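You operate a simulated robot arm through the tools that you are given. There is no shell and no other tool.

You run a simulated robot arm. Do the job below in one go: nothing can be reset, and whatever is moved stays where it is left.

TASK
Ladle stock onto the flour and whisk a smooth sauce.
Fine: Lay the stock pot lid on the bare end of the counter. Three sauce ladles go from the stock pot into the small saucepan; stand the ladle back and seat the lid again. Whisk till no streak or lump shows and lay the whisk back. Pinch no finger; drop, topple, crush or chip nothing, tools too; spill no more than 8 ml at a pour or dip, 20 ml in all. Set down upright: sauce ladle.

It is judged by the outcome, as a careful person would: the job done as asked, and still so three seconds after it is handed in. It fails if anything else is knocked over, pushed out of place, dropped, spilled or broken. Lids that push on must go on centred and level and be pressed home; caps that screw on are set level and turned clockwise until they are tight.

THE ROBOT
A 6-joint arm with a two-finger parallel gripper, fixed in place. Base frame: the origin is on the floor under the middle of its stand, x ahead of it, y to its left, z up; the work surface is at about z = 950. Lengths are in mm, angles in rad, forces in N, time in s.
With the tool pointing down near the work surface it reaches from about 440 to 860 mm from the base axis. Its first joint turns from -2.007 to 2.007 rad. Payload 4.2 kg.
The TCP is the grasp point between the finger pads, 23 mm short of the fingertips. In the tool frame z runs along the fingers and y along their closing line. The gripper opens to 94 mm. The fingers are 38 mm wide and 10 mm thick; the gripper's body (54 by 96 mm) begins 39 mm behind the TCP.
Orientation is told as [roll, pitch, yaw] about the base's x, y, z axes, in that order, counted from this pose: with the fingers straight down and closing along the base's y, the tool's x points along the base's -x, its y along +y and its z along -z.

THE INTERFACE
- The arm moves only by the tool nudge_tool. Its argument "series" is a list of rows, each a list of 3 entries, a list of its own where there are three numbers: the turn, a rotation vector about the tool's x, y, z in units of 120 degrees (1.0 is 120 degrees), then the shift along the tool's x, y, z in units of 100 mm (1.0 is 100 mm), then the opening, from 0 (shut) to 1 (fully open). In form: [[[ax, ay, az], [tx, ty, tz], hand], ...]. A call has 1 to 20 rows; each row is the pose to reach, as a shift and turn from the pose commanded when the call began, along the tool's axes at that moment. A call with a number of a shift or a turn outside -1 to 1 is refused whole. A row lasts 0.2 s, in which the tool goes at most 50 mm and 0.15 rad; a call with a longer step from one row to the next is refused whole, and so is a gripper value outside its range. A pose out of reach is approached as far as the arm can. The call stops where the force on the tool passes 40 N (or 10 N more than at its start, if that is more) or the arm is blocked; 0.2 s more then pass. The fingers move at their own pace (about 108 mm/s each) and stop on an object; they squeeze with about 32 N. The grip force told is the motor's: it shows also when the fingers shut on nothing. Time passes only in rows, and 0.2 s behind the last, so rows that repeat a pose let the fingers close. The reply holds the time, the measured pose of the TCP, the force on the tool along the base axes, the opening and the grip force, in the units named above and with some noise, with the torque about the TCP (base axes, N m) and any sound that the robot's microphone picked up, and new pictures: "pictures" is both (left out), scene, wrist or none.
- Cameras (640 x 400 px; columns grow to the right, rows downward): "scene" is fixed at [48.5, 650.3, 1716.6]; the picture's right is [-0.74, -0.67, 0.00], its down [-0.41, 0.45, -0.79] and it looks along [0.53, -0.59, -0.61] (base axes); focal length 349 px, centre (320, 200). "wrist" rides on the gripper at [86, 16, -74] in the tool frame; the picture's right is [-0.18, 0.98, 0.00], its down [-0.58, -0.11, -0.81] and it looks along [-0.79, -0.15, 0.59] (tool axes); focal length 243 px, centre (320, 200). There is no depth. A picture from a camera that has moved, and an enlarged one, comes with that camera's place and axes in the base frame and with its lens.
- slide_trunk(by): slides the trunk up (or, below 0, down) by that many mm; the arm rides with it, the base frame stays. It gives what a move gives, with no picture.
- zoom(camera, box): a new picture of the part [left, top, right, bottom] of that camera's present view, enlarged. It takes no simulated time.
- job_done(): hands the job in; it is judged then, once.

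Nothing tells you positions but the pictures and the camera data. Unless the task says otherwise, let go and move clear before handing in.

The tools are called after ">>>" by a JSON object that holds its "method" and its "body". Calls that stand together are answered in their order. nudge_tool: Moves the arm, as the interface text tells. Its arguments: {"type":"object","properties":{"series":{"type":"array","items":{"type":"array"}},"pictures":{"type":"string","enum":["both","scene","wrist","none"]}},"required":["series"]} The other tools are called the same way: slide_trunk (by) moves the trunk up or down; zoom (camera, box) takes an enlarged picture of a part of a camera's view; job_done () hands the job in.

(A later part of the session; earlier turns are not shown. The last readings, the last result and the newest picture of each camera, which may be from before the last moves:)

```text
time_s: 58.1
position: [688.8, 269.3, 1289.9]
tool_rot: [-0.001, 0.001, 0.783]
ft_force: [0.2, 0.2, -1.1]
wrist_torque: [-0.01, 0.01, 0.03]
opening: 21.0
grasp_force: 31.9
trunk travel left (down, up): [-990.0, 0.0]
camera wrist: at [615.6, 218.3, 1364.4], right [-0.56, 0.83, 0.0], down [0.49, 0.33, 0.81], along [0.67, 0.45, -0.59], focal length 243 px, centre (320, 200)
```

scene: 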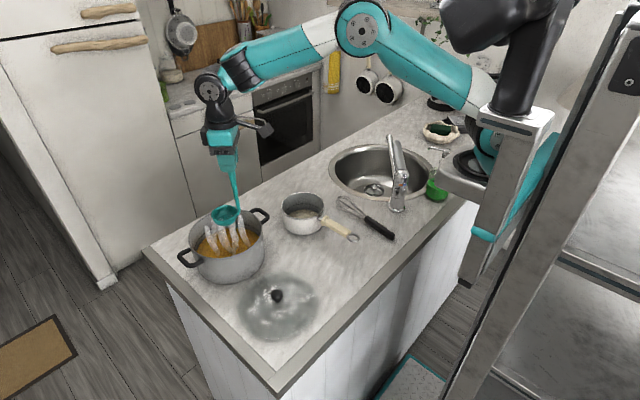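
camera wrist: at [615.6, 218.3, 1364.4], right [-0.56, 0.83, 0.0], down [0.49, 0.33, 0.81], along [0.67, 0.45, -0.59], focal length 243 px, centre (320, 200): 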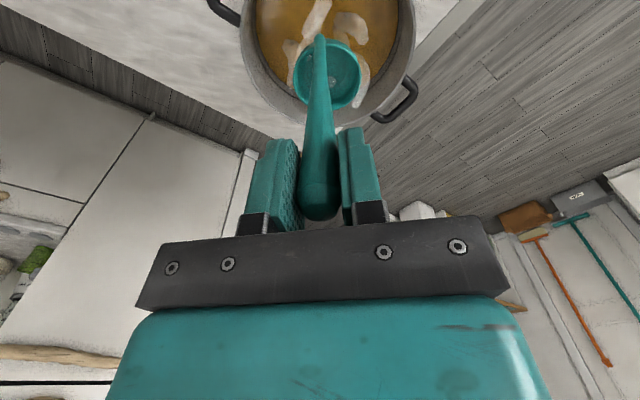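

I'm over the pot centre. I'll lower the ladle down to just above the stock.

>>> {"method": "nudge_tool", "body": {"series": [[[0, 0, 0], [0, 0, 0.25], 0], [[0, 0, 0], [0, 0, 0.55], 0], [[0, 0, 0], [0, 0, 0.85], 0], [[0, 0, 0], [0, 0, 0.98], 0]], "pictures": "both"}}

```text
time_s: 59.1
position: [689.5, 269.1, 1190.8]
tool_rot: [-0.002, -0.003, 0.784]
ft_force: [-0.3, -0.4, -1.8]
wrist_torque: [0.0, 0.04, -0.03]
opening: 21.0
grasp_force: 32.6
trunk travel left (down, up): [-990.0, 0.0]
camera wrist: at [616.4, 218.1, 1265.4], right [-0.56, 0.83, 0.0], down [0.49, 0.33, 0.81], along [0.67, 0.45, -0.59], focal length 243 px, centre (320, 200)
```

scene: 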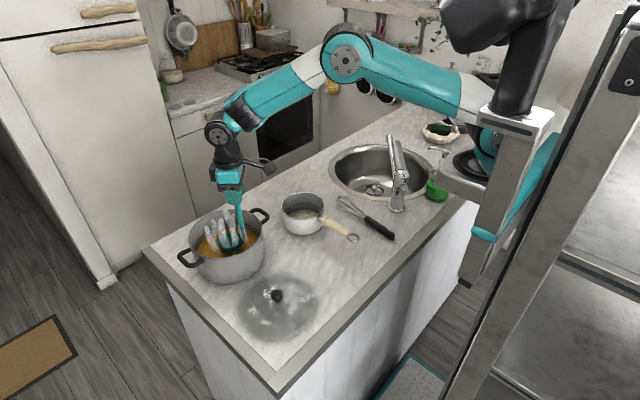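
wrist: 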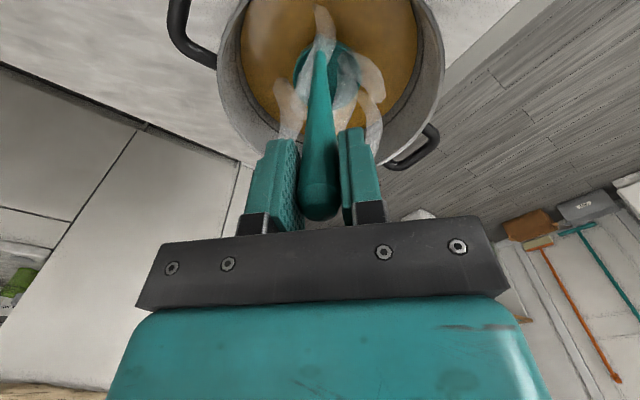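

>>> {"method": "nudge_tool", "body": {"series": [[[0, 0, 0], [0, 0, 0.05], 0], [[0, 0, 0], [0, 0, 0.1], 0], [[0, 0, 0], [0, 0, 0.15], 0], [[0, 0, 0], [0, 0, 0.2], 0]], "pictures": "none"}}

>>> {"method": "zoom", "body": {"camera": "wrist", "box": [210, 0, 450, 150]}}

>>> {"method": "zoom", "body": {"camera": "scene", "box": [175, 190, 275, 280]}}

```text
time_s: 60.1
position: [689.6, 268.9, 1170.1]
tool_rot: [0.0, -0.003, 0.785]
ft_force: [0.2, 0.1, -1.4]
wrist_torque: [0.02, 0.0, -0.01]
opening: 21.3
grasp_force: 32.1
trunk travel left (down, up): [-990.0, 0.0]
```

```text
2.67 times, centred on (330, 75) of wrist
camera zoom: at [616.3, 218.2, 1246.1], right [-0.56, 0.83, 0.0], down [0.49, 0.33, 0.81], along [0.67, 0.45, -0.59], focal length 647 px, centre (293, 533)
```

zoom: 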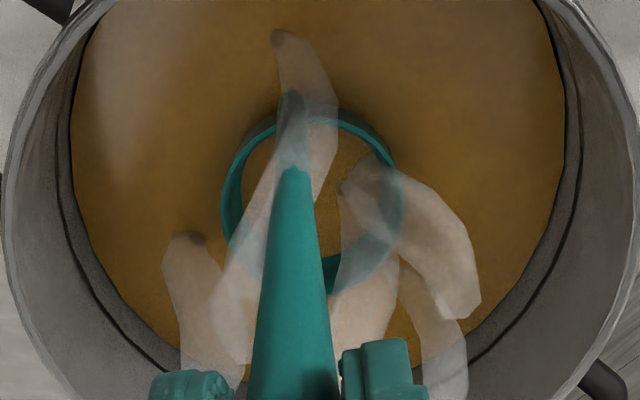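

```text
4.44 times, centred on (225, 235) of scene
camera zoom: at [48.5, 650.3, 1716.6], right [-0.74, -0.67, 0.0], down [-0.41, 0.45, -0.79], along [0.53, -0.59, -0.61], focal length 1552 px, centre (742, 44)
```

zoom: 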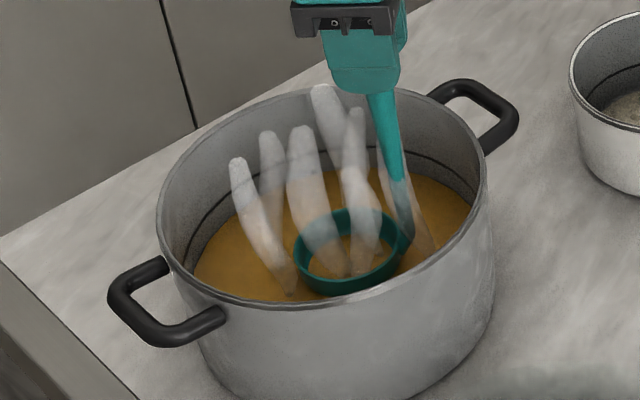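

The ladle is entering the stock, with the surface at about z ≈ 1000. I'll submerge the rim and let the bowl fill.

>>> {"method": "nudge_tool", "body": {"series": [[[0, 0, 0], [0, 0, 0.05], 0], [[0, 0, 0], [0, 0, 0.1], 0], [[0, 0, 0], [0, 0, 0.15], 0], [[0, 0, 0], [0, 0, 0.2], 0], [[0, 0, 0], [0, 0, 0.2], 0], [[0, 0, 0], [0, 0, 0.2], 0]], "pictures": "wrist"}}

>>> {"method": "zoom", "body": {"camera": "scene", "box": [175, 190, 275, 280]}}

>>> {"method": "zoom", "body": {"camera": "wrist", "box": [210, 0, 450, 150]}}

```text
time_s: 61.5
position: [689.0, 269.3, 1151.2]
tool_rot: [0.0, -0.002, 0.783]
ft_force: [0.1, -0.7, -0.8]
wrist_torque: [-0.04, 0.02, 0.01]
opening: 21.3
grasp_force: 32.1
trunk travel left (down, up): [-990.0, 0.0]
camera wrist: at [616.0, 218.4, 1226.1], right [-0.56, 0.83, 0.0], down [0.49, 0.33, 0.81], along [0.67, 0.45, -0.59], focal length 243 px, centre (320, 200)
```

wrist: 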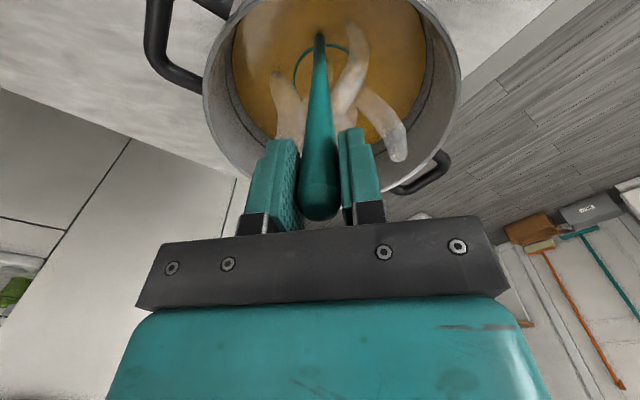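

```text
4.44 times, centred on (225, 235) of scene
camera zoom: at [48.5, 650.3, 1716.6], right [-0.74, -0.67, 0.0], down [-0.41, 0.45, -0.79], along [0.53, -0.59, -0.61], focal length 1552 px, centre (742, 44)
```

zoom: 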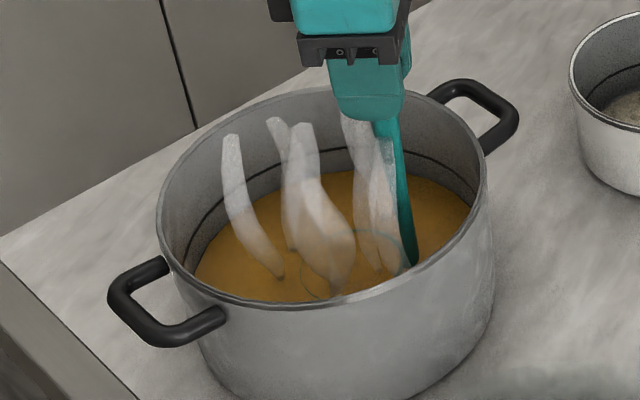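

```text
2.67 times, centred on (330, 75) of wrist
camera zoom: at [616.0, 218.4, 1226.1], right [-0.56, 0.83, 0.0], down [0.49, 0.33, 0.81], along [0.67, 0.45, -0.59], focal length 647 px, centre (293, 533)
```

zoom: 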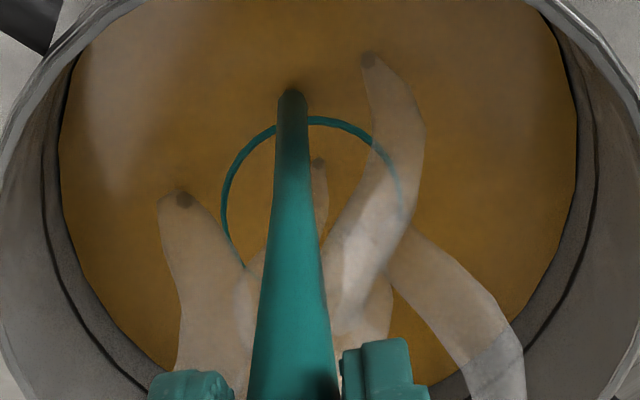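

The rim is right at the surface. I'll go about 6 mm deeper so stock flows over it.

>>> {"method": "nudge_tool", "body": {"series": [[[0, 0, 0], [0, 0, 0.02], 0], [[0, 0, 0], [0, 0, 0.04], 0], [[0, 0, 0], [0, 0, 0.06], 0], [[0, 0, 0], [0, 0, 0.06], 0], [[0, 0, 0], [0, 0, 0.06], 0], [[0, 0, 0], [0, 0, 0.06], 0]], "pictures": "none"}}

>>> {"method": "zoom", "body": {"camera": "wrist", "box": [210, 0, 450, 150]}}

```text
time_s: 62.9
position: [688.2, 269.0, 1145.8]
tool_rot: [-0.002, -0.003, 0.783]
ft_force: [-0.2, 0.3, 1.6]
wrist_torque: [0.0, 0.01, 0.01]
opening: 21.4
grasp_force: 32.4
trunk travel left (down, up): [-990.0, 0.0]
```

```text
2.67 times, centred on (330, 75) of wrist
camera zoom: at [616.0, 218.3, 1220.3], right [-0.56, 0.83, 0.0], down [0.49, 0.33, 0.81], along [0.67, 0.45, -0.59], focal length 647 px, centre (293, 533)
```

zoom: 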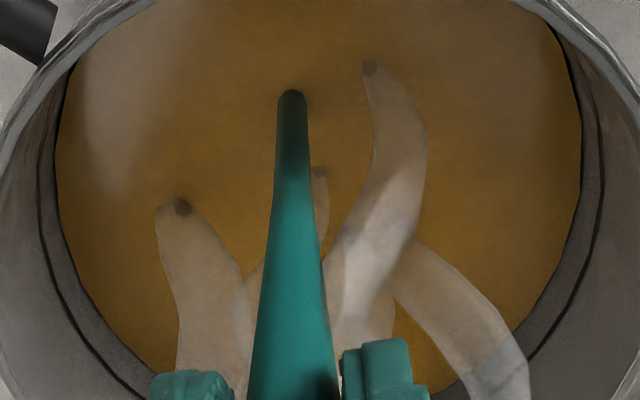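

The bowl is fully submerged. Now I'll lift slowly and steadily, then pause above the surface.

>>> {"method": "nudge_tool", "body": {"series": [[[0, 0, 0], [0, 0, 0], 0], [[0, 0, 0], [0, 0, -0.02], 0], [[0, 0, 0], [0, 0, -0.05], 0], [[0, 0, 0], [0, 0, -0.08], 0], [[0, 0, 0], [0, 0, -0.11], 0], [[0, 0, 0], [0, 0, -0.15], 0], [[0, 0, 0], [0, 0, -0.19], 0], [[0, 0, 0], [0, 0, -0.24], 0], [[0, 0, 0], [0, 0, -0.29], 0], [[0, 0, 0], [0, 0, -0.34], 0], [[0, 0, 0], [0, 0, -0.38], 0], [[0, 0, 0], [0, 0, -0.4], 0], [[0, 0, 0], [0, 0, -0.4], 0], [[0, 0, 0], [0, 0, -0.4], 0], [[0, 0, 0], [0, 0, -0.4], 0]], "pictures": "both"}}

>>> {"method": "zoom", "body": {"camera": "wrist", "box": [210, 0, 450, 150]}}

>>> {"method": "zoom", "body": {"camera": "scene", "box": [175, 170, 275, 260]}}

```text
time_s: 66.1
position: [688.6, 269.7, 1185.0]
tool_rot: [-0.001, -0.003, 0.782]
ft_force: [-0.4, -0.4, -1.5]
wrist_torque: [0.02, 0.06, 0.0]
opening: 21.6
grasp_force: 32.0
trunk travel left (down, up): [-990.0, 0.0]
camera wrist: at [616.2, 218.2, 1260.0], right [-0.56, 0.83, 0.0], down [0.49, 0.33, 0.81], along [0.67, 0.45, -0.59], focal length 243 px, centre (320, 200)
```

scene: 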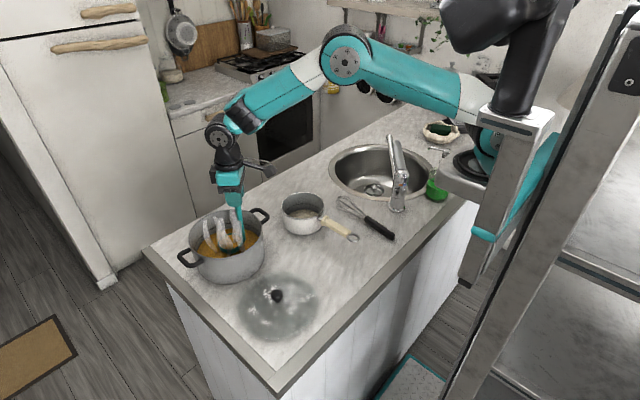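
wrist: 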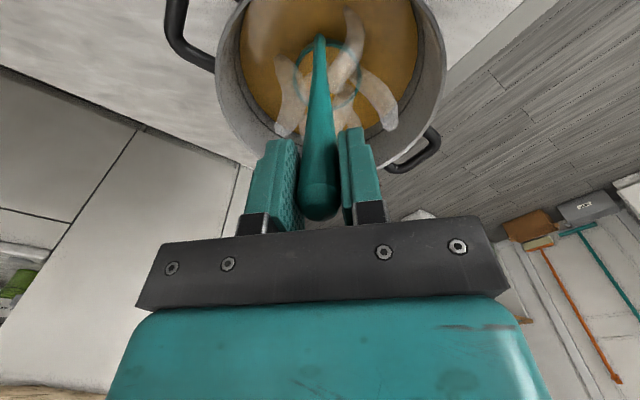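

```text
2.67 times, centred on (330, 75) of wrist
camera zoom: at [616.2, 218.2, 1260.0], right [-0.56, 0.83, 0.0], down [0.49, 0.33, 0.81], along [0.67, 0.45, -0.59], focal length 647 px, centre (293, 533)
```

zoom: 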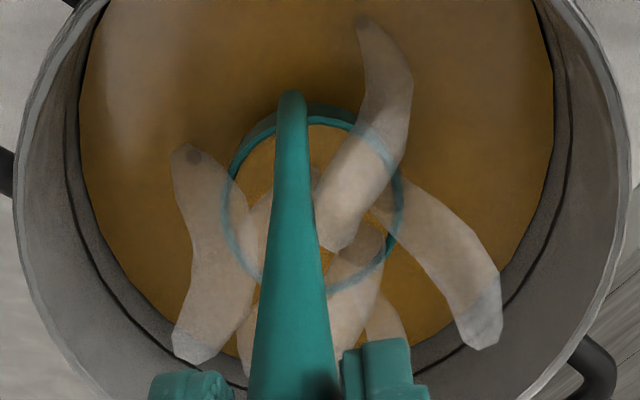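

```text
4.44 times, centred on (225, 215) of scene
camera zoom: at [48.5, 650.3, 1716.6], right [-0.74, -0.67, 0.0], down [-0.41, 0.45, -0.79], along [0.53, -0.59, -0.61], focal length 1552 px, centre (742, 133)
```

zoom: 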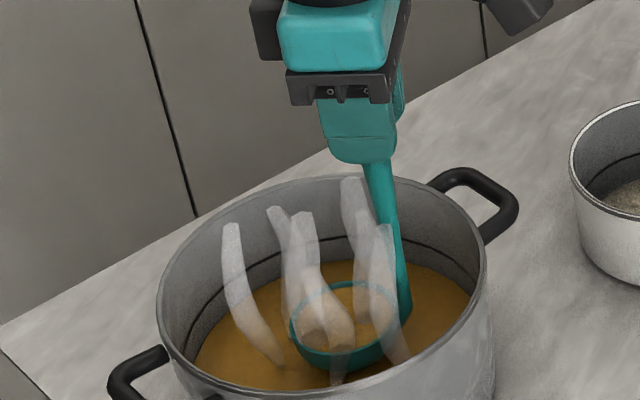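

The bowl is full nearly to the brim. I'll lift clear of the pot smoothly, ramping speed up and down.

>>> {"method": "nudge_tool", "body": {"series": [[[0, 0, 0], [0, 0, -0.03], 0], [[0, 0, 0], [0, 0, -0.08], 0], [[0, 0, 0], [0, 0, -0.16], 0], [[0, 0, 0], [0, 0, -0.26], 0], [[0, 0, 0], [0, 0, -0.38], 0], [[0, 0, 0], [0, 0, -0.5], 0], [[0, 0, 0], [0, 0, -0.62], 0], [[0, 0, 0], [0, 0, -0.74], 0], [[0, 0, 0], [0, 0, -0.84], 0], [[0, 0, 0], [0, 0, -0.92], 0], [[0, 0, 0], [0, 0, -0.97], 0], [[0, 0, 0], [0, 0, -1.0], 0], [[0, 0, 0], [0, 0, -1.0], 0]], "pictures": "both"}}

>>> {"method": "zoom", "body": {"camera": "wrist", "box": [210, 0, 450, 150]}}

```text
time_s: 68.9
position: [688.9, 269.0, 1285.9]
tool_rot: [-0.001, -0.002, 0.784]
ft_force: [-0.1, -0.1, -1.3]
wrist_torque: [-0.01, 0.01, -0.01]
opening: 21.6
grasp_force: 31.5
trunk travel left (down, up): [-990.0, 0.0]
camera wrist: at [616.0, 218.5, 1359.9], right [-0.56, 0.83, 0.0], down [0.49, 0.33, 0.81], along [0.67, 0.45, -0.59], focal length 243 px, centre (320, 200)
```

scene: 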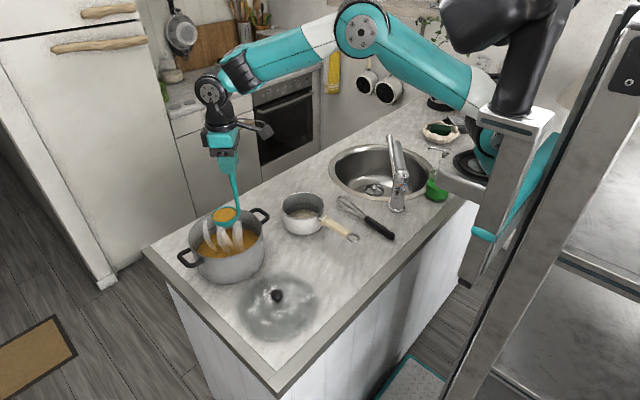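
wrist: 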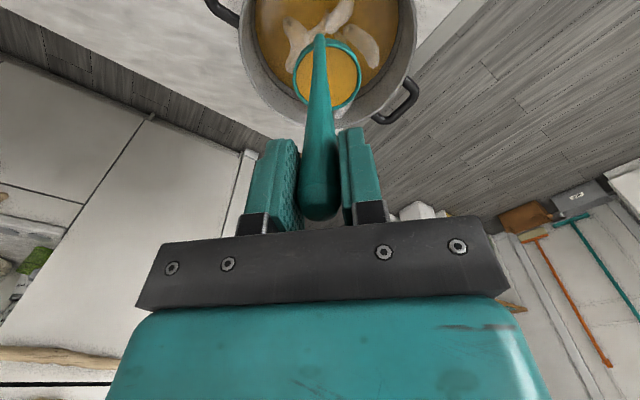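

```text
2.67 times, centred on (330, 75) of wrist
camera zoom: at [616.0, 218.5, 1359.9], right [-0.56, 0.83, 0.0], down [0.49, 0.33, 0.81], along [0.67, 0.45, -0.59], focal length 647 px, centre (293, 533)
```

zoom: 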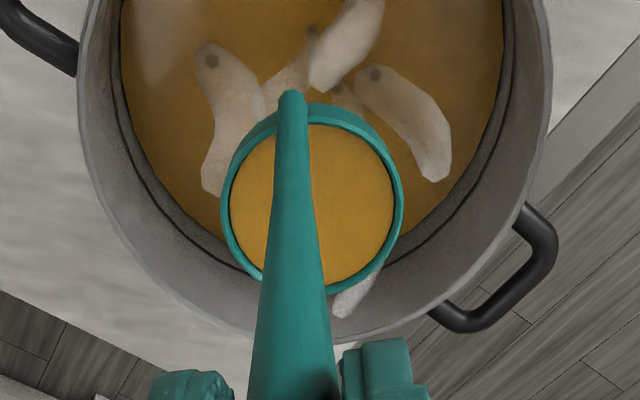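

The ladle is full and nothing has dripped outside. I'll carry it gently toward the saucepan in three smooth moves.

>>> {"method": "nudge_tool", "body": {"series": [[[0, 0, 0], [0.021, -0.018, 0], 0], [[0, 0, 0], [0.057, -0.049, 0], 0], [[0, 0, 0], [0.114, -0.098, 0], 0], [[0, 0, 0], [0.186, -0.159, 0], 0], [[0, 0, 0], [0.271, -0.233, 0], 0], [[0, 0, 0], [0.357, -0.307, 0], 0], [[0, 0, 0], [0.443, -0.38, 0], 0], [[0, 0, 0], [0.528, -0.454, 0], 0], [[0, 0, 0], [0.6, -0.515, 0], 0], [[0, 0, 0], [0.657, -0.564, 0], 0], [[0, 0, 0], [0.693, -0.595, 0], 0], [[0, 0, 0], [0.714, -0.613, 0], 0]], "pictures": "wrist"}}

>>> {"method": "nudge_tool", "body": {"series": [[[0, 0, 0], [0.021, -0.018, 0], 0], [[0, 0, 0], [0.057, -0.049, 0], 0], [[0, 0, 0], [0.114, -0.098, 0], 0], [[0, 0, 0], [0.186, -0.159, 0], 0], [[0, 0, 0], [0.271, -0.233, 0], 0], [[0, 0, 0], [0.357, -0.307, 0], 0], [[0, 0, 0], [0.443, -0.38, 0], 0], [[0, 0, 0], [0.528, -0.454, 0], 0], [[0, 0, 0], [0.6, -0.515, 0], 0], [[0, 0, 0], [0.657, -0.564, 0], 0], [[0, 0, 0], [0.693, -0.595, 0], 0], [[0, 0, 0], [0.714, -0.613, 0], 0]], "pictures": "wrist"}}

>>> {"method": "nudge_tool", "body": {"series": [[[0, 0, 0], [0.021, -0.018, 0], 0], [[0, 0, 0], [0.057, -0.049, 0], 0], [[0, 0, 0], [0.114, -0.098, 0], 0], [[0, 0, 0], [0.186, -0.159, 0], 0], [[0, 0, 0], [0.271, -0.233, 0], 0], [[0, 0, 0], [0.357, -0.307, 0], 0], [[0, 0, 0], [0.443, -0.38, 0], 0], [[0, 0, 0], [0.528, -0.454, 0], 0], [[0, 0, 0], [0.6, -0.515, 0], 0], [[0, 0, 0], [0.657, -0.564, 0], 0], [[0, 0, 0], [0.693, -0.595, 0], 0], [[0, 0, 0], [0.714, -0.613, 0], 0]], "pictures": "both"}}

```text
time_s: 71.5
position: [682.0, 176.1, 1285.6]
tool_rot: [-0.002, -0.001, 0.784]
ft_force: [0.3, -0.1, -1.8]
wrist_torque: [-0.04, 0.03, 0.0]
opening: 21.6
grasp_force: 32.2
trunk travel left (down, up): [-990.0, 0.0]
camera wrist: at [608.5, 124.6, 1360.3], right [-0.56, 0.83, 0.0], down [0.49, 0.33, 0.81], along [0.67, 0.45, -0.59], focal length 243 px, centre (320, 200)
```

wrist: 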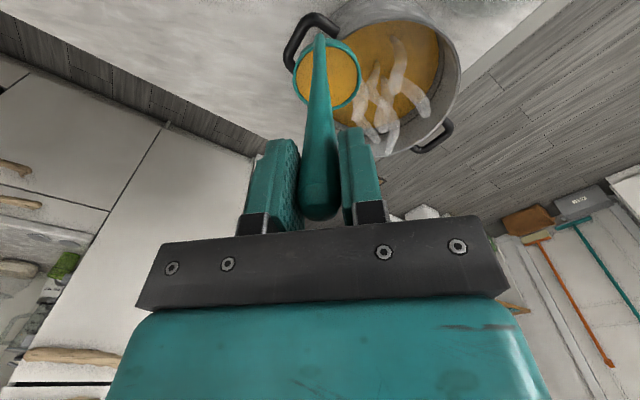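

```text
time_s: 74.1
position: [674.4, 82.5, 1284.7]
tool_rot: [-0.002, -0.001, 0.783]
ft_force: [-0.6, 0.1, -1.0]
wrist_torque: [-0.04, 0.02, 0.0]
opening: 21.3
grasp_force: 32.3
trunk travel left (down, up): [-990.0, 0.0]
camera wrist: at [601.2, 30.9, 1360.1], right [-0.56, 0.83, 0.0], down [0.49, 0.33, 0.81], along [0.67, 0.45, -0.59], focal length 243 px, centre (320, 200)
```

wrist: 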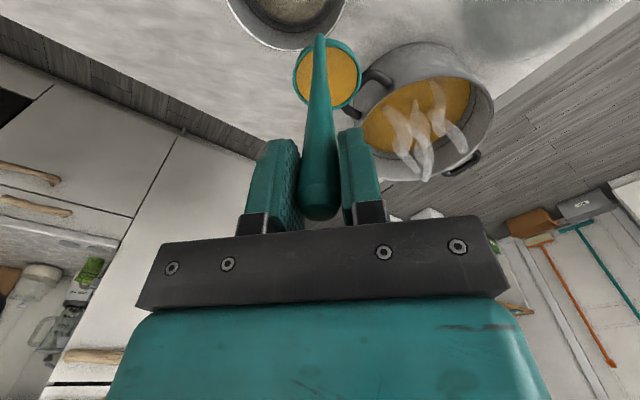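

```text
time_s: 76.7
position: [667.1, -13.3, 1284.3]
tool_rot: [-0.002, -0.003, 0.784]
ft_force: [-0.6, -0.8, -1.2]
wrist_torque: [-0.03, 0.01, -0.01]
opening: 21.6
grasp_force: 32.2
trunk travel left (down, up): [-990.0, 0.0]
camera wrist: at [594.1, -63.6, 1360.2], right [-0.56, 0.83, 0.0], down [0.49, 0.33, 0.81], along [0.67, 0.45, -0.59], focal length 243 px, centre (320, 200)
```

scene: 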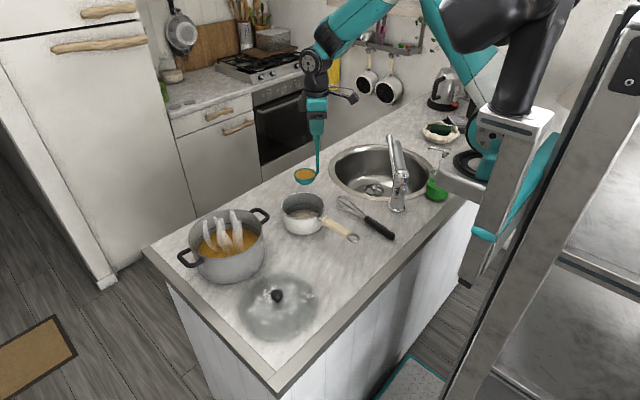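
wrist: 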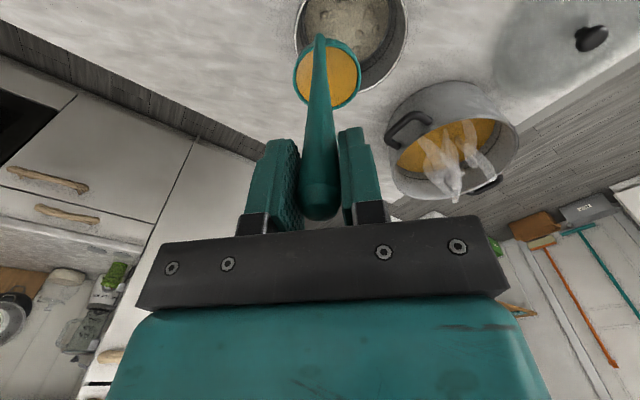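

I'm positioned over the saucepan with the ladle still full. I'll lower to pour height.

>>> {"method": "nudge_tool", "body": {"series": [[[0, 0, 0], [0, 0, 0.03], 0], [[0, 0, 0], [0, 0, 0.08], 0], [[0, 0, 0], [0, 0, 0.15], 0], [[0, 0, 0], [0, 0, 0.24], 0], [[0, 0, 0], [0, 0, 0.34], 0], [[0, 0, 0], [0, 0, 0.44], 0], [[0, 0, 0], [0, 0, 0.53], 0], [[0, 0, 0], [0, 0, 0.59], 0], [[0, 0, 0], [0, 0, 0.62], 0]], "pictures": "both"}}

>>> {"method": "zoom", "body": {"camera": "scene", "box": [260, 150, 360, 240]}}

>>> {"method": "zoom", "body": {"camera": "wrist", "box": [270, 0, 430, 110]}}

```text
time_s: 78.7
position: [667.1, -12.3, 1224.1]
tool_rot: [-0.003, -0.001, 0.784]
ft_force: [0.0, -0.7, -1.0]
wrist_torque: [-0.03, 0.04, -0.01]
opening: 21.6
grasp_force: 31.8
trunk travel left (down, up): [-990.0, 0.0]
camera wrist: at [594.0, -63.2, 1298.1], right [-0.56, 0.83, 0.0], down [0.49, 0.33, 0.81], along [0.67, 0.45, -0.59], focal length 243 px, centre (320, 200)
```

scene: 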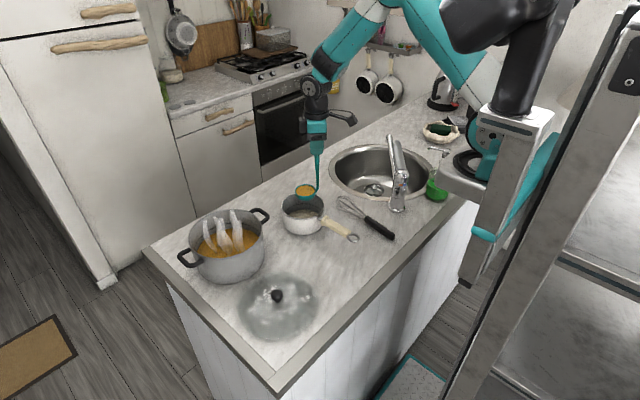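
wrist: 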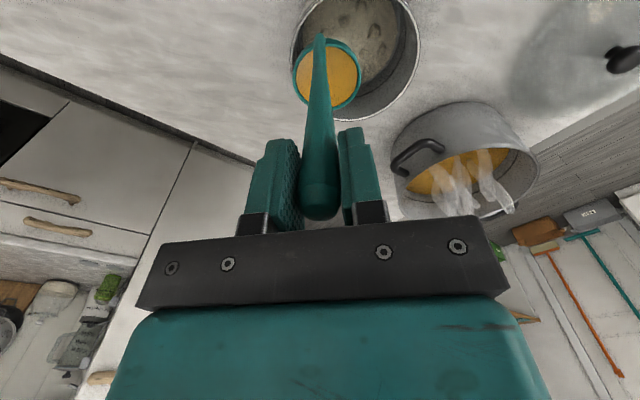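

```text
4.44 times, centred on (310, 195) of scene
camera zoom: at [48.5, 650.3, 1716.6], right [-0.74, -0.67, 0.0], down [-0.41, 0.45, -0.79], along [0.53, -0.59, -0.61], focal length 1552 px, centre (364, 222)
```

zoom: 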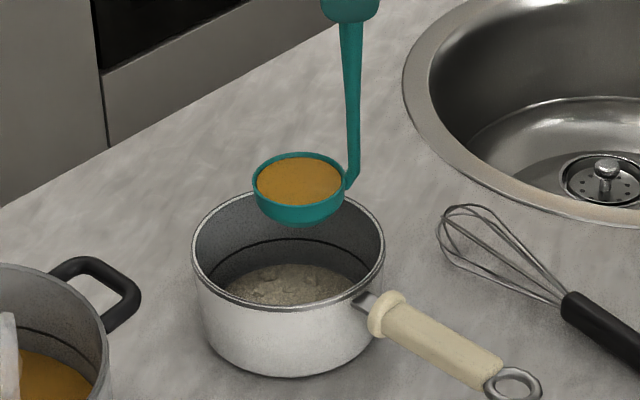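

```text
3.64 times, centred on (350, 55) of wrist
camera zoom: at [594.0, -63.2, 1298.1], right [-0.56, 0.83, 0.0], down [0.49, 0.33, 0.81], along [0.67, 0.45, -0.59], focal length 882 px, centre (211, 727)
```

zoom: 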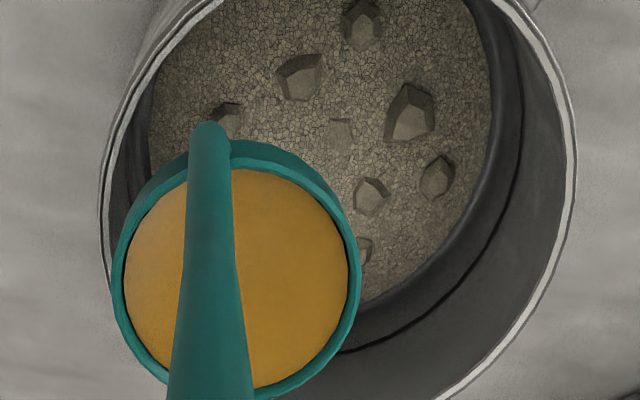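

The bowl is over the pan with its pouring lip toward the centre. Starting the pour, the first 40°.

>>> {"method": "nudge_tool", "body": {"series": [[[0.0083, 0, 0], [0, 0.023, 0], 0], [[0.025, 0, 0], [0, 0.07, -0.004], 0], [[0.05, 0, 0], [0, 0.14, -0.008], 0], [[0.0833, 0, 0], [0, 0.233, -0.01], 0], [[0.1167, 0, 0], [0, 0.327, 0], 0], [[0.15, 0, 0], [0, 0.422, 0.02], 0], [[0.1833, 0, 0], [0, 0.514, 0.045], 0], [[0.2167, 0, 0], [0, 0.605, 0.085], 0], [[0.25, 0, 0], [0, 0.696, 0.13], 0], [[0.2833, 0, 0], [0, 0.783, 0.19], 0], [[0.3083, 0, 0], [0, 0.846, 0.235], 0], [[0.3333, 0, 0], [0, 0.91, 0.28], 0]], "pictures": "both"}}

>>> {"method": "zoom", "body": {"camera": "scene", "box": [260, 150, 360, 240]}}

```text
time_s: 81.3
position: [602.2, 53.1, 1195.0]
tool_rot: [-0.703, -0.001, 0.783]
ft_force: [0.4, 0.6, -1.8]
wrist_torque: [0.03, 0.12, -0.02]
opening: 21.3
grasp_force: 32.2
trunk travel left (down, up): [-990.0, 0.0]
camera wrist: at [498.6, 32.8, 1241.9], right [-0.4, 0.66, -0.63], down [0.1, 0.72, 0.69], along [0.91, 0.21, -0.35], focal length 243 px, centre (320, 200)
```

scene: 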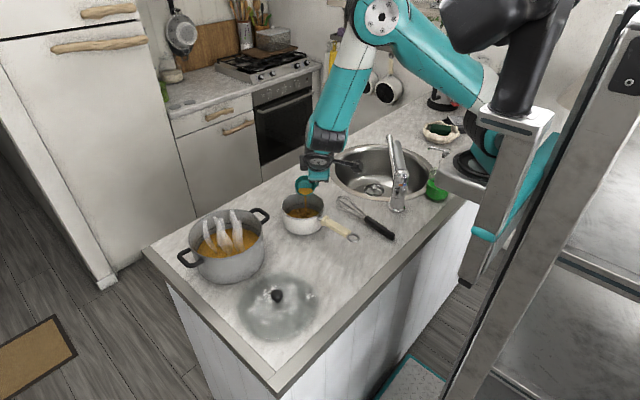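
wrist: 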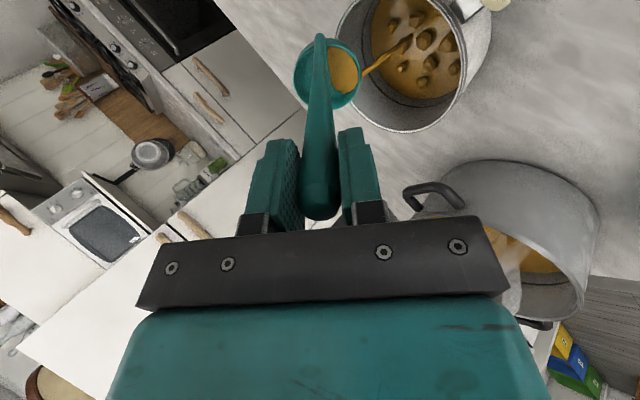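

```text
4.44 times, centred on (310, 195) of scene
camera zoom: at [48.5, 650.3, 1716.6], right [-0.74, -0.67, 0.0], down [-0.41, 0.45, -0.79], along [0.53, -0.59, -0.61], focal length 1552 px, centre (364, 222)
```

zoom: 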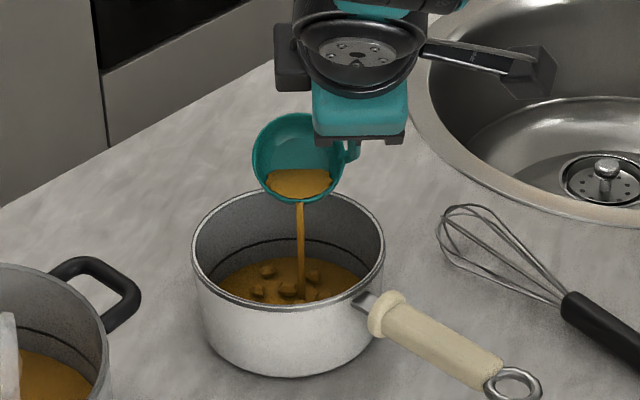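

The stream is falling cleanly into the pan. Continuing the tilt to drain the ladle.

>>> {"method": "nudge_tool", "body": {"series": [[[0.0333, 0, 0], [0, 0.114, 0.009], 0], [[0.0667, 0, 0], [0, 0.231, 0.015], 0], [[0.1, 0, 0], [0, 0.35, 0.033], 0], [[0.1333, 0, 0], [0, 0.465, 0.053], 0], [[0.1667, 0, 0], [0, 0.588, 0.081], 0], [[0.2, 0, 0], [0, 0.708, 0.117], 0], [[0.2333, 0, 0], [0, 0.829, 0.153], 0], [[0.2667, 0, 0], [0, 0.94, 0.191], 0], [[0.2667, 0, 0], [0, 0.94, 0.191], 0]], "pictures": "both"}}

>>> {"method": "zoom", "body": {"camera": "scene", "box": [260, 150, 360, 240]}}

>>> {"method": "zoom", "body": {"camera": "wrist", "box": [270, 0, 510, 160]}}

```text
time_s: 83.3
position: [561.5, 94.9, 1120.8]
tool_rot: [-1.26, -0.002, 0.782]
ft_force: [-0.4, -0.4, -1.1]
wrist_torque: [0.06, 0.14, 0.0]
opening: 21.3
grasp_force: 31.9
trunk travel left (down, up): [-990.0, 0.0]
camera wrist: at [446.2, 85.8, 1127.9], right [-0.08, 0.34, -0.94], down [-0.11, 0.93, 0.35], along [0.99, 0.13, -0.04], focal length 243 px, centre (320, 200)
```

scene: 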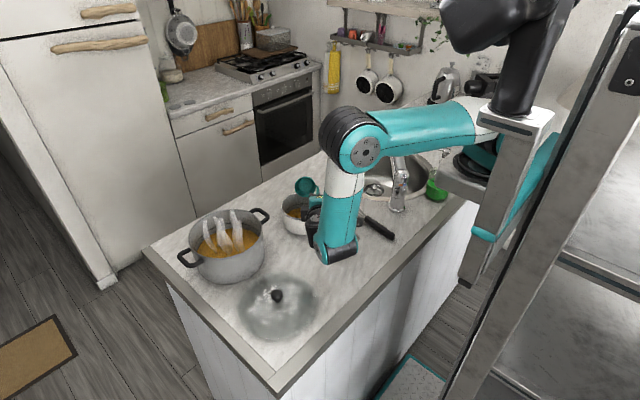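
wrist: 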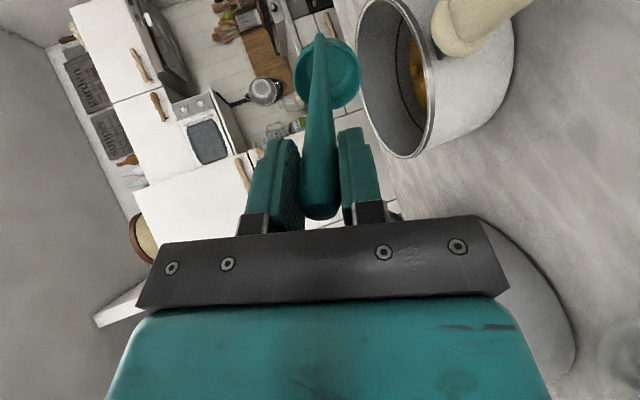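

```text
4.44 times, centred on (310, 195) of scene
camera zoom: at [48.5, 650.3, 1716.6], right [-0.74, -0.67, 0.0], down [-0.41, 0.45, -0.79], along [0.53, -0.59, -0.61], focal length 1552 px, centre (364, 222)
```

zoom: 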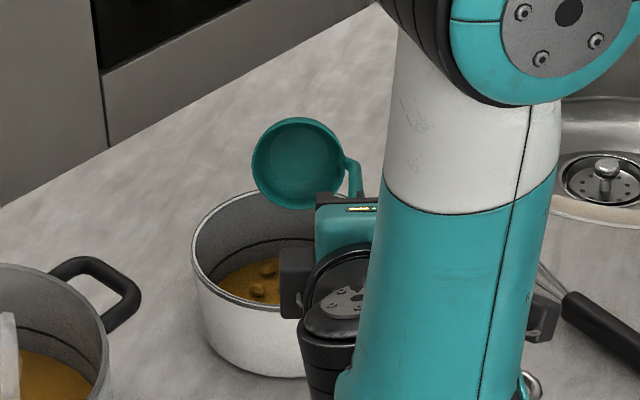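

```text
2.50 times, centred on (390, 80) of wrist
camera zoom: at [446.2, 85.8, 1127.9], right [-0.08, 0.34, -0.94], down [-0.11, 0.93, 0.35], along [0.99, 0.13, -0.04], focal length 606 px, centre (145, 500)
```

zoom: 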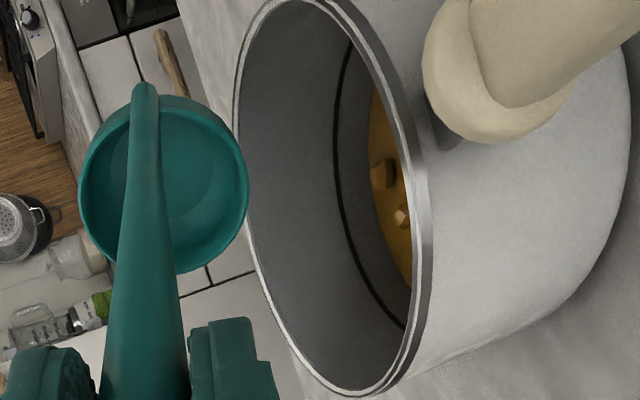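

The ladle has drained completely into the pan with nothing spilled. Reversing to upright.

>>> {"method": "nudge_tool", "body": {"series": [[[-0.0667, 0, 0], [0, -0.235, 0.06], 0], [[-0.1333, 0, 0], [0, -0.475, 0.135], 0], [[-0.2, 0, 0], [0, -0.694, 0.227], 0], [[-0.2667, 0, 0], [0, -0.897, 0.336], 0]], "pictures": "none"}}

>>> {"method": "nudge_tool", "body": {"series": [[[-0.0667, 0, 0], [0, -0.206, 0.016], 0], [[-0.1333, 0, 0], [0, -0.408, 0.055], 0], [[-0.2, 0, 0], [0, -0.582, 0.136], 0], [[-0.2667, 0, 0], [0, -0.739, 0.242], 0], [[-0.3333, 0, 0], [0, -0.992, 0.232], 0]], "pictures": "both"}}

>>> {"method": "zoom", "body": {"camera": "scene", "box": [260, 150, 360, 240]}}

```text
time_s: 84.3
position: [602.6, 52.8, 1195.4]
tool_rot: [-0.699, -0.001, 0.784]
ft_force: [1.1, 0.8, -0.2]
wrist_torque: [0.01, 0.05, 0.03]
opening: 21.1
grasp_force: 31.7
trunk travel left (down, up): [-990.0, 0.0]
```

```text
time_s: 85.5
position: [667.4, -12.8, 1240.3]
tool_rot: [-0.001, -0.003, 0.786]
ft_force: [0.4, 0.4, -0.7]
wrist_torque: [0.01, 0.06, 0.01]
opening: 21.2
grasp_force: 32.3
trunk travel left (down, up): [-990.0, 0.0]
camera wrist: at [594.1, -62.9, 1315.8], right [-0.56, 0.83, 0.0], down [0.49, 0.33, 0.81], along [0.67, 0.46, -0.59], focal length 243 px, centre (320, 200)
```

scene: 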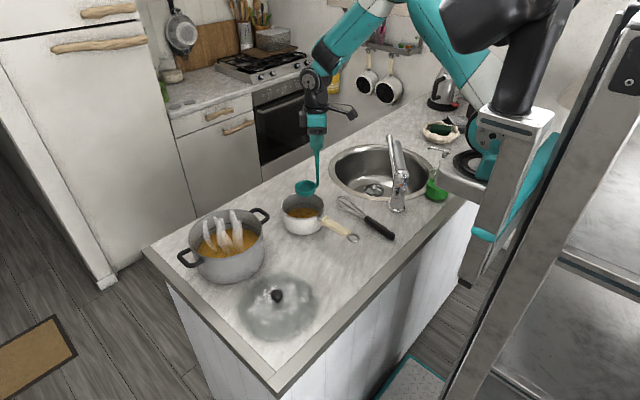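
wrist: 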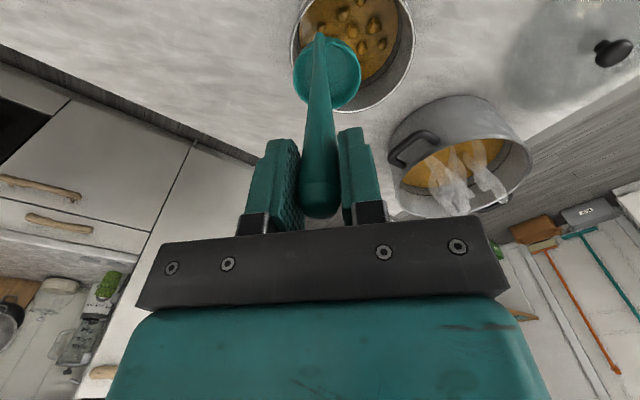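

```text
4.44 times, centred on (310, 195) of scene
camera zoom: at [48.5, 650.3, 1716.6], right [-0.74, -0.67, 0.0], down [-0.41, 0.45, -0.79], along [0.53, -0.59, -0.61], focal length 1552 px, centre (364, 222)
```

zoom: 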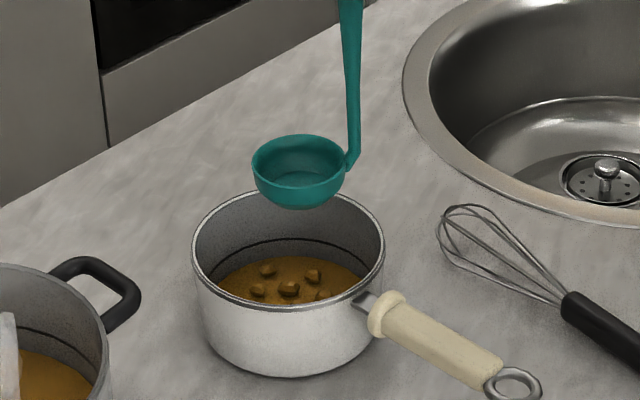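

The first ladleful is in. Going back to the pot for the second.

>>> {"method": "nudge_tool", "body": {"series": [[[0, 0, 0], [-0.15, 0.13, -0.25], 0], [[0, 0, 0], [-0.42, 0.36, -0.45], 0], [[0, 0, 0], [-0.715, 0.611, -0.45], 0]], "pictures": "none"}}

>>> {"method": "nudge_tool", "body": {"series": [[[0, 0, 0], [-0.25, 0.2, 0], 0], [[0, 0, 0], [-0.48, 0.41, 0], 0], [[0, 0, 0], [-0.715, 0.611, 0], 0]], "pictures": "none"}}

>>> {"method": "nudge_tool", "body": {"series": [[[0, 0, 0], [-0.25, 0.2, 0], 0], [[0, 0, 0], [-0.5, 0.43, 0], 0], [[0, 0, 0], [-0.715, 0.611, 0], 0], [[0, 0, 0], [-0.715, 0.611, 0], 0]], "pictures": "wrist"}}

```text
time_s: 86.3
position: [674.5, 82.4, 1285.4]
tool_rot: [-0.002, -0.001, 0.783]
ft_force: [0.1, -0.5, -1.2]
wrist_torque: [0.0, 0.02, -0.02]
opening: 21.1
grasp_force: 32.0
trunk travel left (down, up): [-990.0, 0.0]
```

```text
time_s: 87.1
position: [681.5, 176.6, 1287.2]
tool_rot: [-0.001, -0.002, 0.782]
ft_force: [0.0, 0.0, -1.4]
wrist_torque: [-0.01, 0.02, -0.01]
opening: 21.3
grasp_force: 32.1
trunk travel left (down, up): [-990.0, 0.0]
```

```text
time_s: 88.1
position: [688.6, 269.9, 1286.2]
tool_rot: [0.0, 0.0, 0.784]
ft_force: [0.9, 0.1, -1.1]
wrist_torque: [-0.03, 0.01, 0.03]
opening: 21.4
grasp_force: 31.5
trunk travel left (down, up): [-990.0, 0.0]
camera wrist: at [616.2, 218.8, 1360.4], right [-0.56, 0.83, 0.0], down [0.49, 0.33, 0.81], along [0.67, 0.45, -0.59], focal length 243 px, centre (320, 200)
```

wrist: 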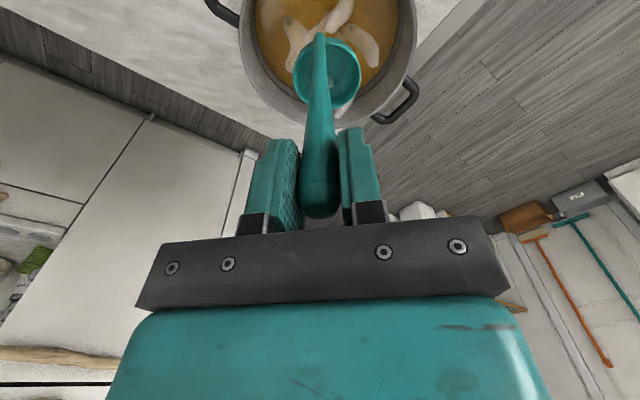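

>>> {"method": "nudge_tool", "body": {"series": [[[0, 0, 0], [0, 0, 0.25], 0], [[0, 0, 0], [0, 0, 0.55], 0], [[0, 0, 0], [0, 0, 0.85], 0], [[0, 0, 0], [0, 0, 1.0], 0]], "pictures": "none"}}

>>> {"method": "nudge_tool", "body": {"series": [[[0, 0, 0], [0, 0, 0.05], 0], [[0, 0, 0], [0, 0, 0.1], 0], [[0, 0, 0], [0, 0, 0.15], 0], [[0, 0, 0], [0, 0, 0.2], 0], [[0, 0, 0], [0, 0, 0.25], 0], [[0, 0, 0], [0, 0, 0.3], 0], [[0, 0, 0], [0, 0, 0.34], 0], [[0, 0, 0], [0, 0, 0.37], 0], [[0, 0, 0], [0, 0, 0.4], 0], [[0, 0, 0], [0, 0, 0.42], 0], [[0, 0, 0], [0, 0, 0.42], 0], [[0, 0, 0], [0, 0, 0.42], 0], [[0, 0, 0], [0, 0, 0.42], 0], [[0, 0, 0], [0, 0, 0.42], 0]], "pictures": "wrist"}}

>>> {"method": "zoom", "body": {"camera": "wrist", "box": [210, 0, 450, 150]}}

```text
time_s: 89.1
position: [689.2, 268.1, 1185.8]
tool_rot: [-0.001, -0.003, 0.784]
ft_force: [-0.7, -0.4, -0.6]
wrist_torque: [-0.02, 0.0, 0.01]
opening: 21.0
grasp_force: 32.4
trunk travel left (down, up): [-990.0, 0.0]
```

```text
time_s: 92.1
position: [687.9, 268.4, 1145.7]
tool_rot: [-0.004, -0.005, 0.783]
ft_force: [-5.1, -6.5, 27.5]
wrist_torque: [0.16, -0.21, -0.01]
opening: 21.4
grasp_force: 31.8
trunk travel left (down, up): [-990.0, 0.0]
camera wrist: at [615.8, 217.5, 1220.4], right [-0.56, 0.83, 0.0], down [0.48, 0.33, 0.81], along [0.67, 0.45, -0.59], focal length 243 px, centre (320, 200)
```

wrist: 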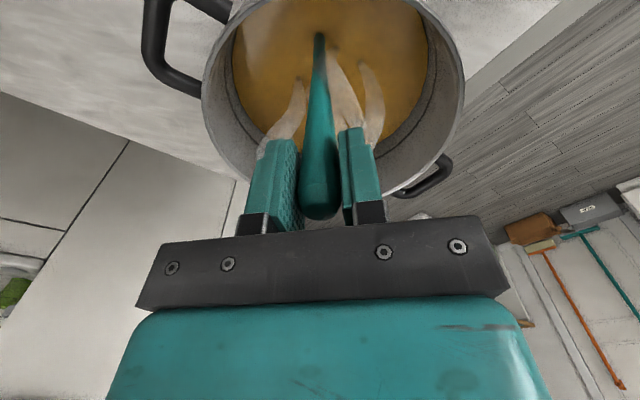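

```text
2.67 times, centred on (330, 75) of wrist
camera zoom: at [615.8, 217.5, 1220.4], right [-0.56, 0.83, 0.0], down [0.48, 0.33, 0.81], along [0.67, 0.45, -0.59], focal length 647 px, centre (293, 533)
```

zoom: 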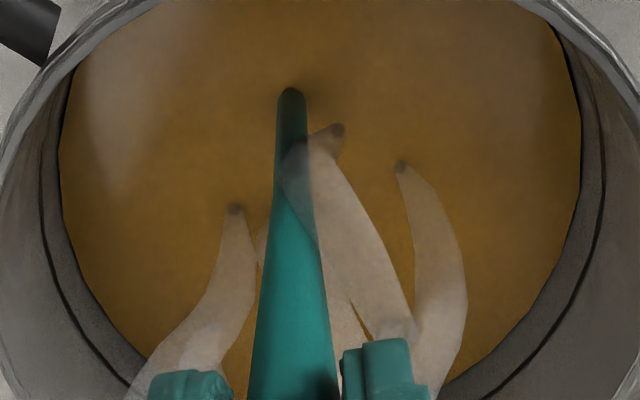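

The ladle has just touched the pot floor with light contact, and the bowl is fully submerged. I'll ease off and lift slowly.

>>> {"method": "nudge_tool", "body": {"series": [[[0, 0, 0], [0, 0, -0.01], 0], [[0, 0, 0], [0, 0, -0.02], 0], [[0, 0, 0], [0, 0, -0.03], 0], [[0, 0, 0], [0, 0, -0.05], 0], [[0, 0, 0], [0, 0, -0.07], 0], [[0, 0, 0], [0, 0, -0.1], 0], [[0, 0, 0], [0, 0, -0.13], 0], [[0, 0, 0], [0, 0, -0.17], 0], [[0, 0, 0], [0, 0, -0.21], 0], [[0, 0, 0], [0, 0, -0.26], 0], [[0, 0, 0], [0, 0, -0.31], 0], [[0, 0, 0], [0, 0, -0.36], 0], [[0, 0, 0], [0, 0, -0.4], 0], [[0, 0, 0], [0, 0, -0.42], 0], [[0, 0, 0], [0, 0, -0.42], 0], [[0, 0, 0], [0, 0, -0.42], 0], [[0, 0, 0], [0, 0, -0.42], 0]], "pictures": "none"}}

>>> {"method": "nudge_tool", "body": {"series": [[[0, 0, 0], [0, 0, -0.03], 0], [[0, 0, 0], [0, 0, -0.08], 0], [[0, 0, 0], [0, 0, -0.16], 0], [[0, 0, 0], [0, 0, -0.26], 0], [[0, 0, 0], [0, 0, -0.38], 0], [[0, 0, 0], [0, 0, -0.5], 0], [[0, 0, 0], [0, 0, -0.62], 0], [[0, 0, 0], [0, 0, -0.74], 0], [[0, 0, 0], [0, 0, -0.84], 0], [[0, 0, 0], [0, 0, -0.92], 0], [[0, 0, 0], [0, 0, -0.97], 0], [[0, 0, 0], [0, 0, -1.0], 0], [[0, 0, 0], [0, 0, -1.0], 0]], "pictures": "both"}}

>>> {"method": "zoom", "body": {"camera": "wrist", "box": [210, 0, 450, 150]}}

```text
time_s: 95.7
position: [688.9, 269.1, 1186.2]
tool_rot: [-0.002, -0.002, 0.784]
ft_force: [-0.3, 0.8, -2.2]
wrist_torque: [-0.01, 0.04, 0.01]
opening: 21.2
grasp_force: 32.0
trunk travel left (down, up): [-990.0, 0.0]
```

```text
time_s: 98.5
position: [690.1, 268.9, 1286.3]
tool_rot: [-0.003, -0.001, 0.784]
ft_force: [-0.1, 0.6, -0.9]
wrist_torque: [0.01, 0.04, -0.01]
opening: 21.0
grasp_force: 32.0
trunk travel left (down, up): [-990.0, 0.0]
camera wrist: at [616.5, 218.2, 1360.8], right [-0.56, 0.83, 0.0], down [0.49, 0.33, 0.81], along [0.67, 0.45, -0.59], focal length 243 px, centre (320, 200)
```

scene: 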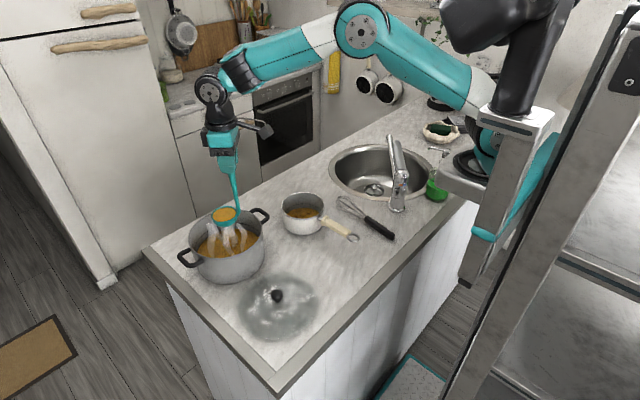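
wrist: 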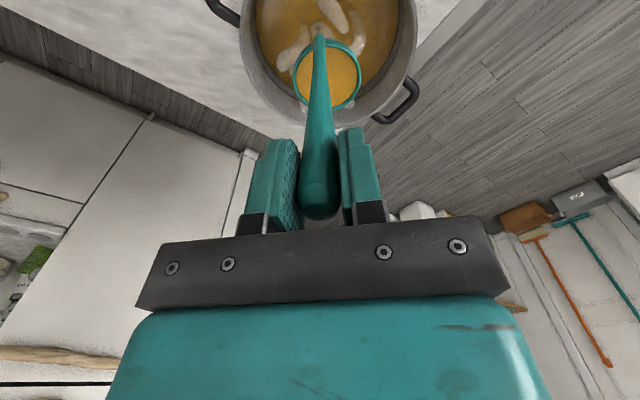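

```text
2.67 times, centred on (330, 75) of wrist
camera zoom: at [616.5, 218.2, 1360.8], right [-0.56, 0.83, 0.0], down [0.49, 0.33, 0.81], along [0.67, 0.45, -0.59], focal length 647 px, centre (293, 533)
```

zoom: 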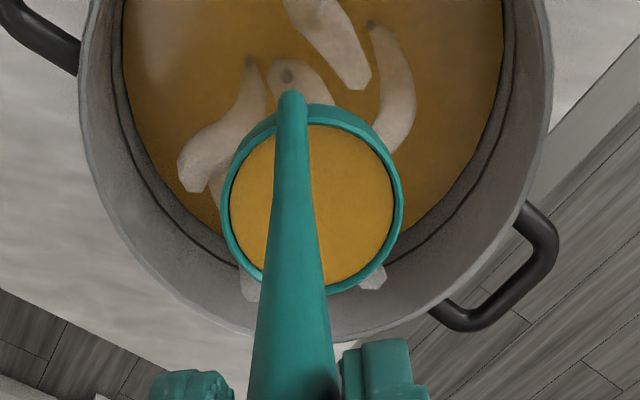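

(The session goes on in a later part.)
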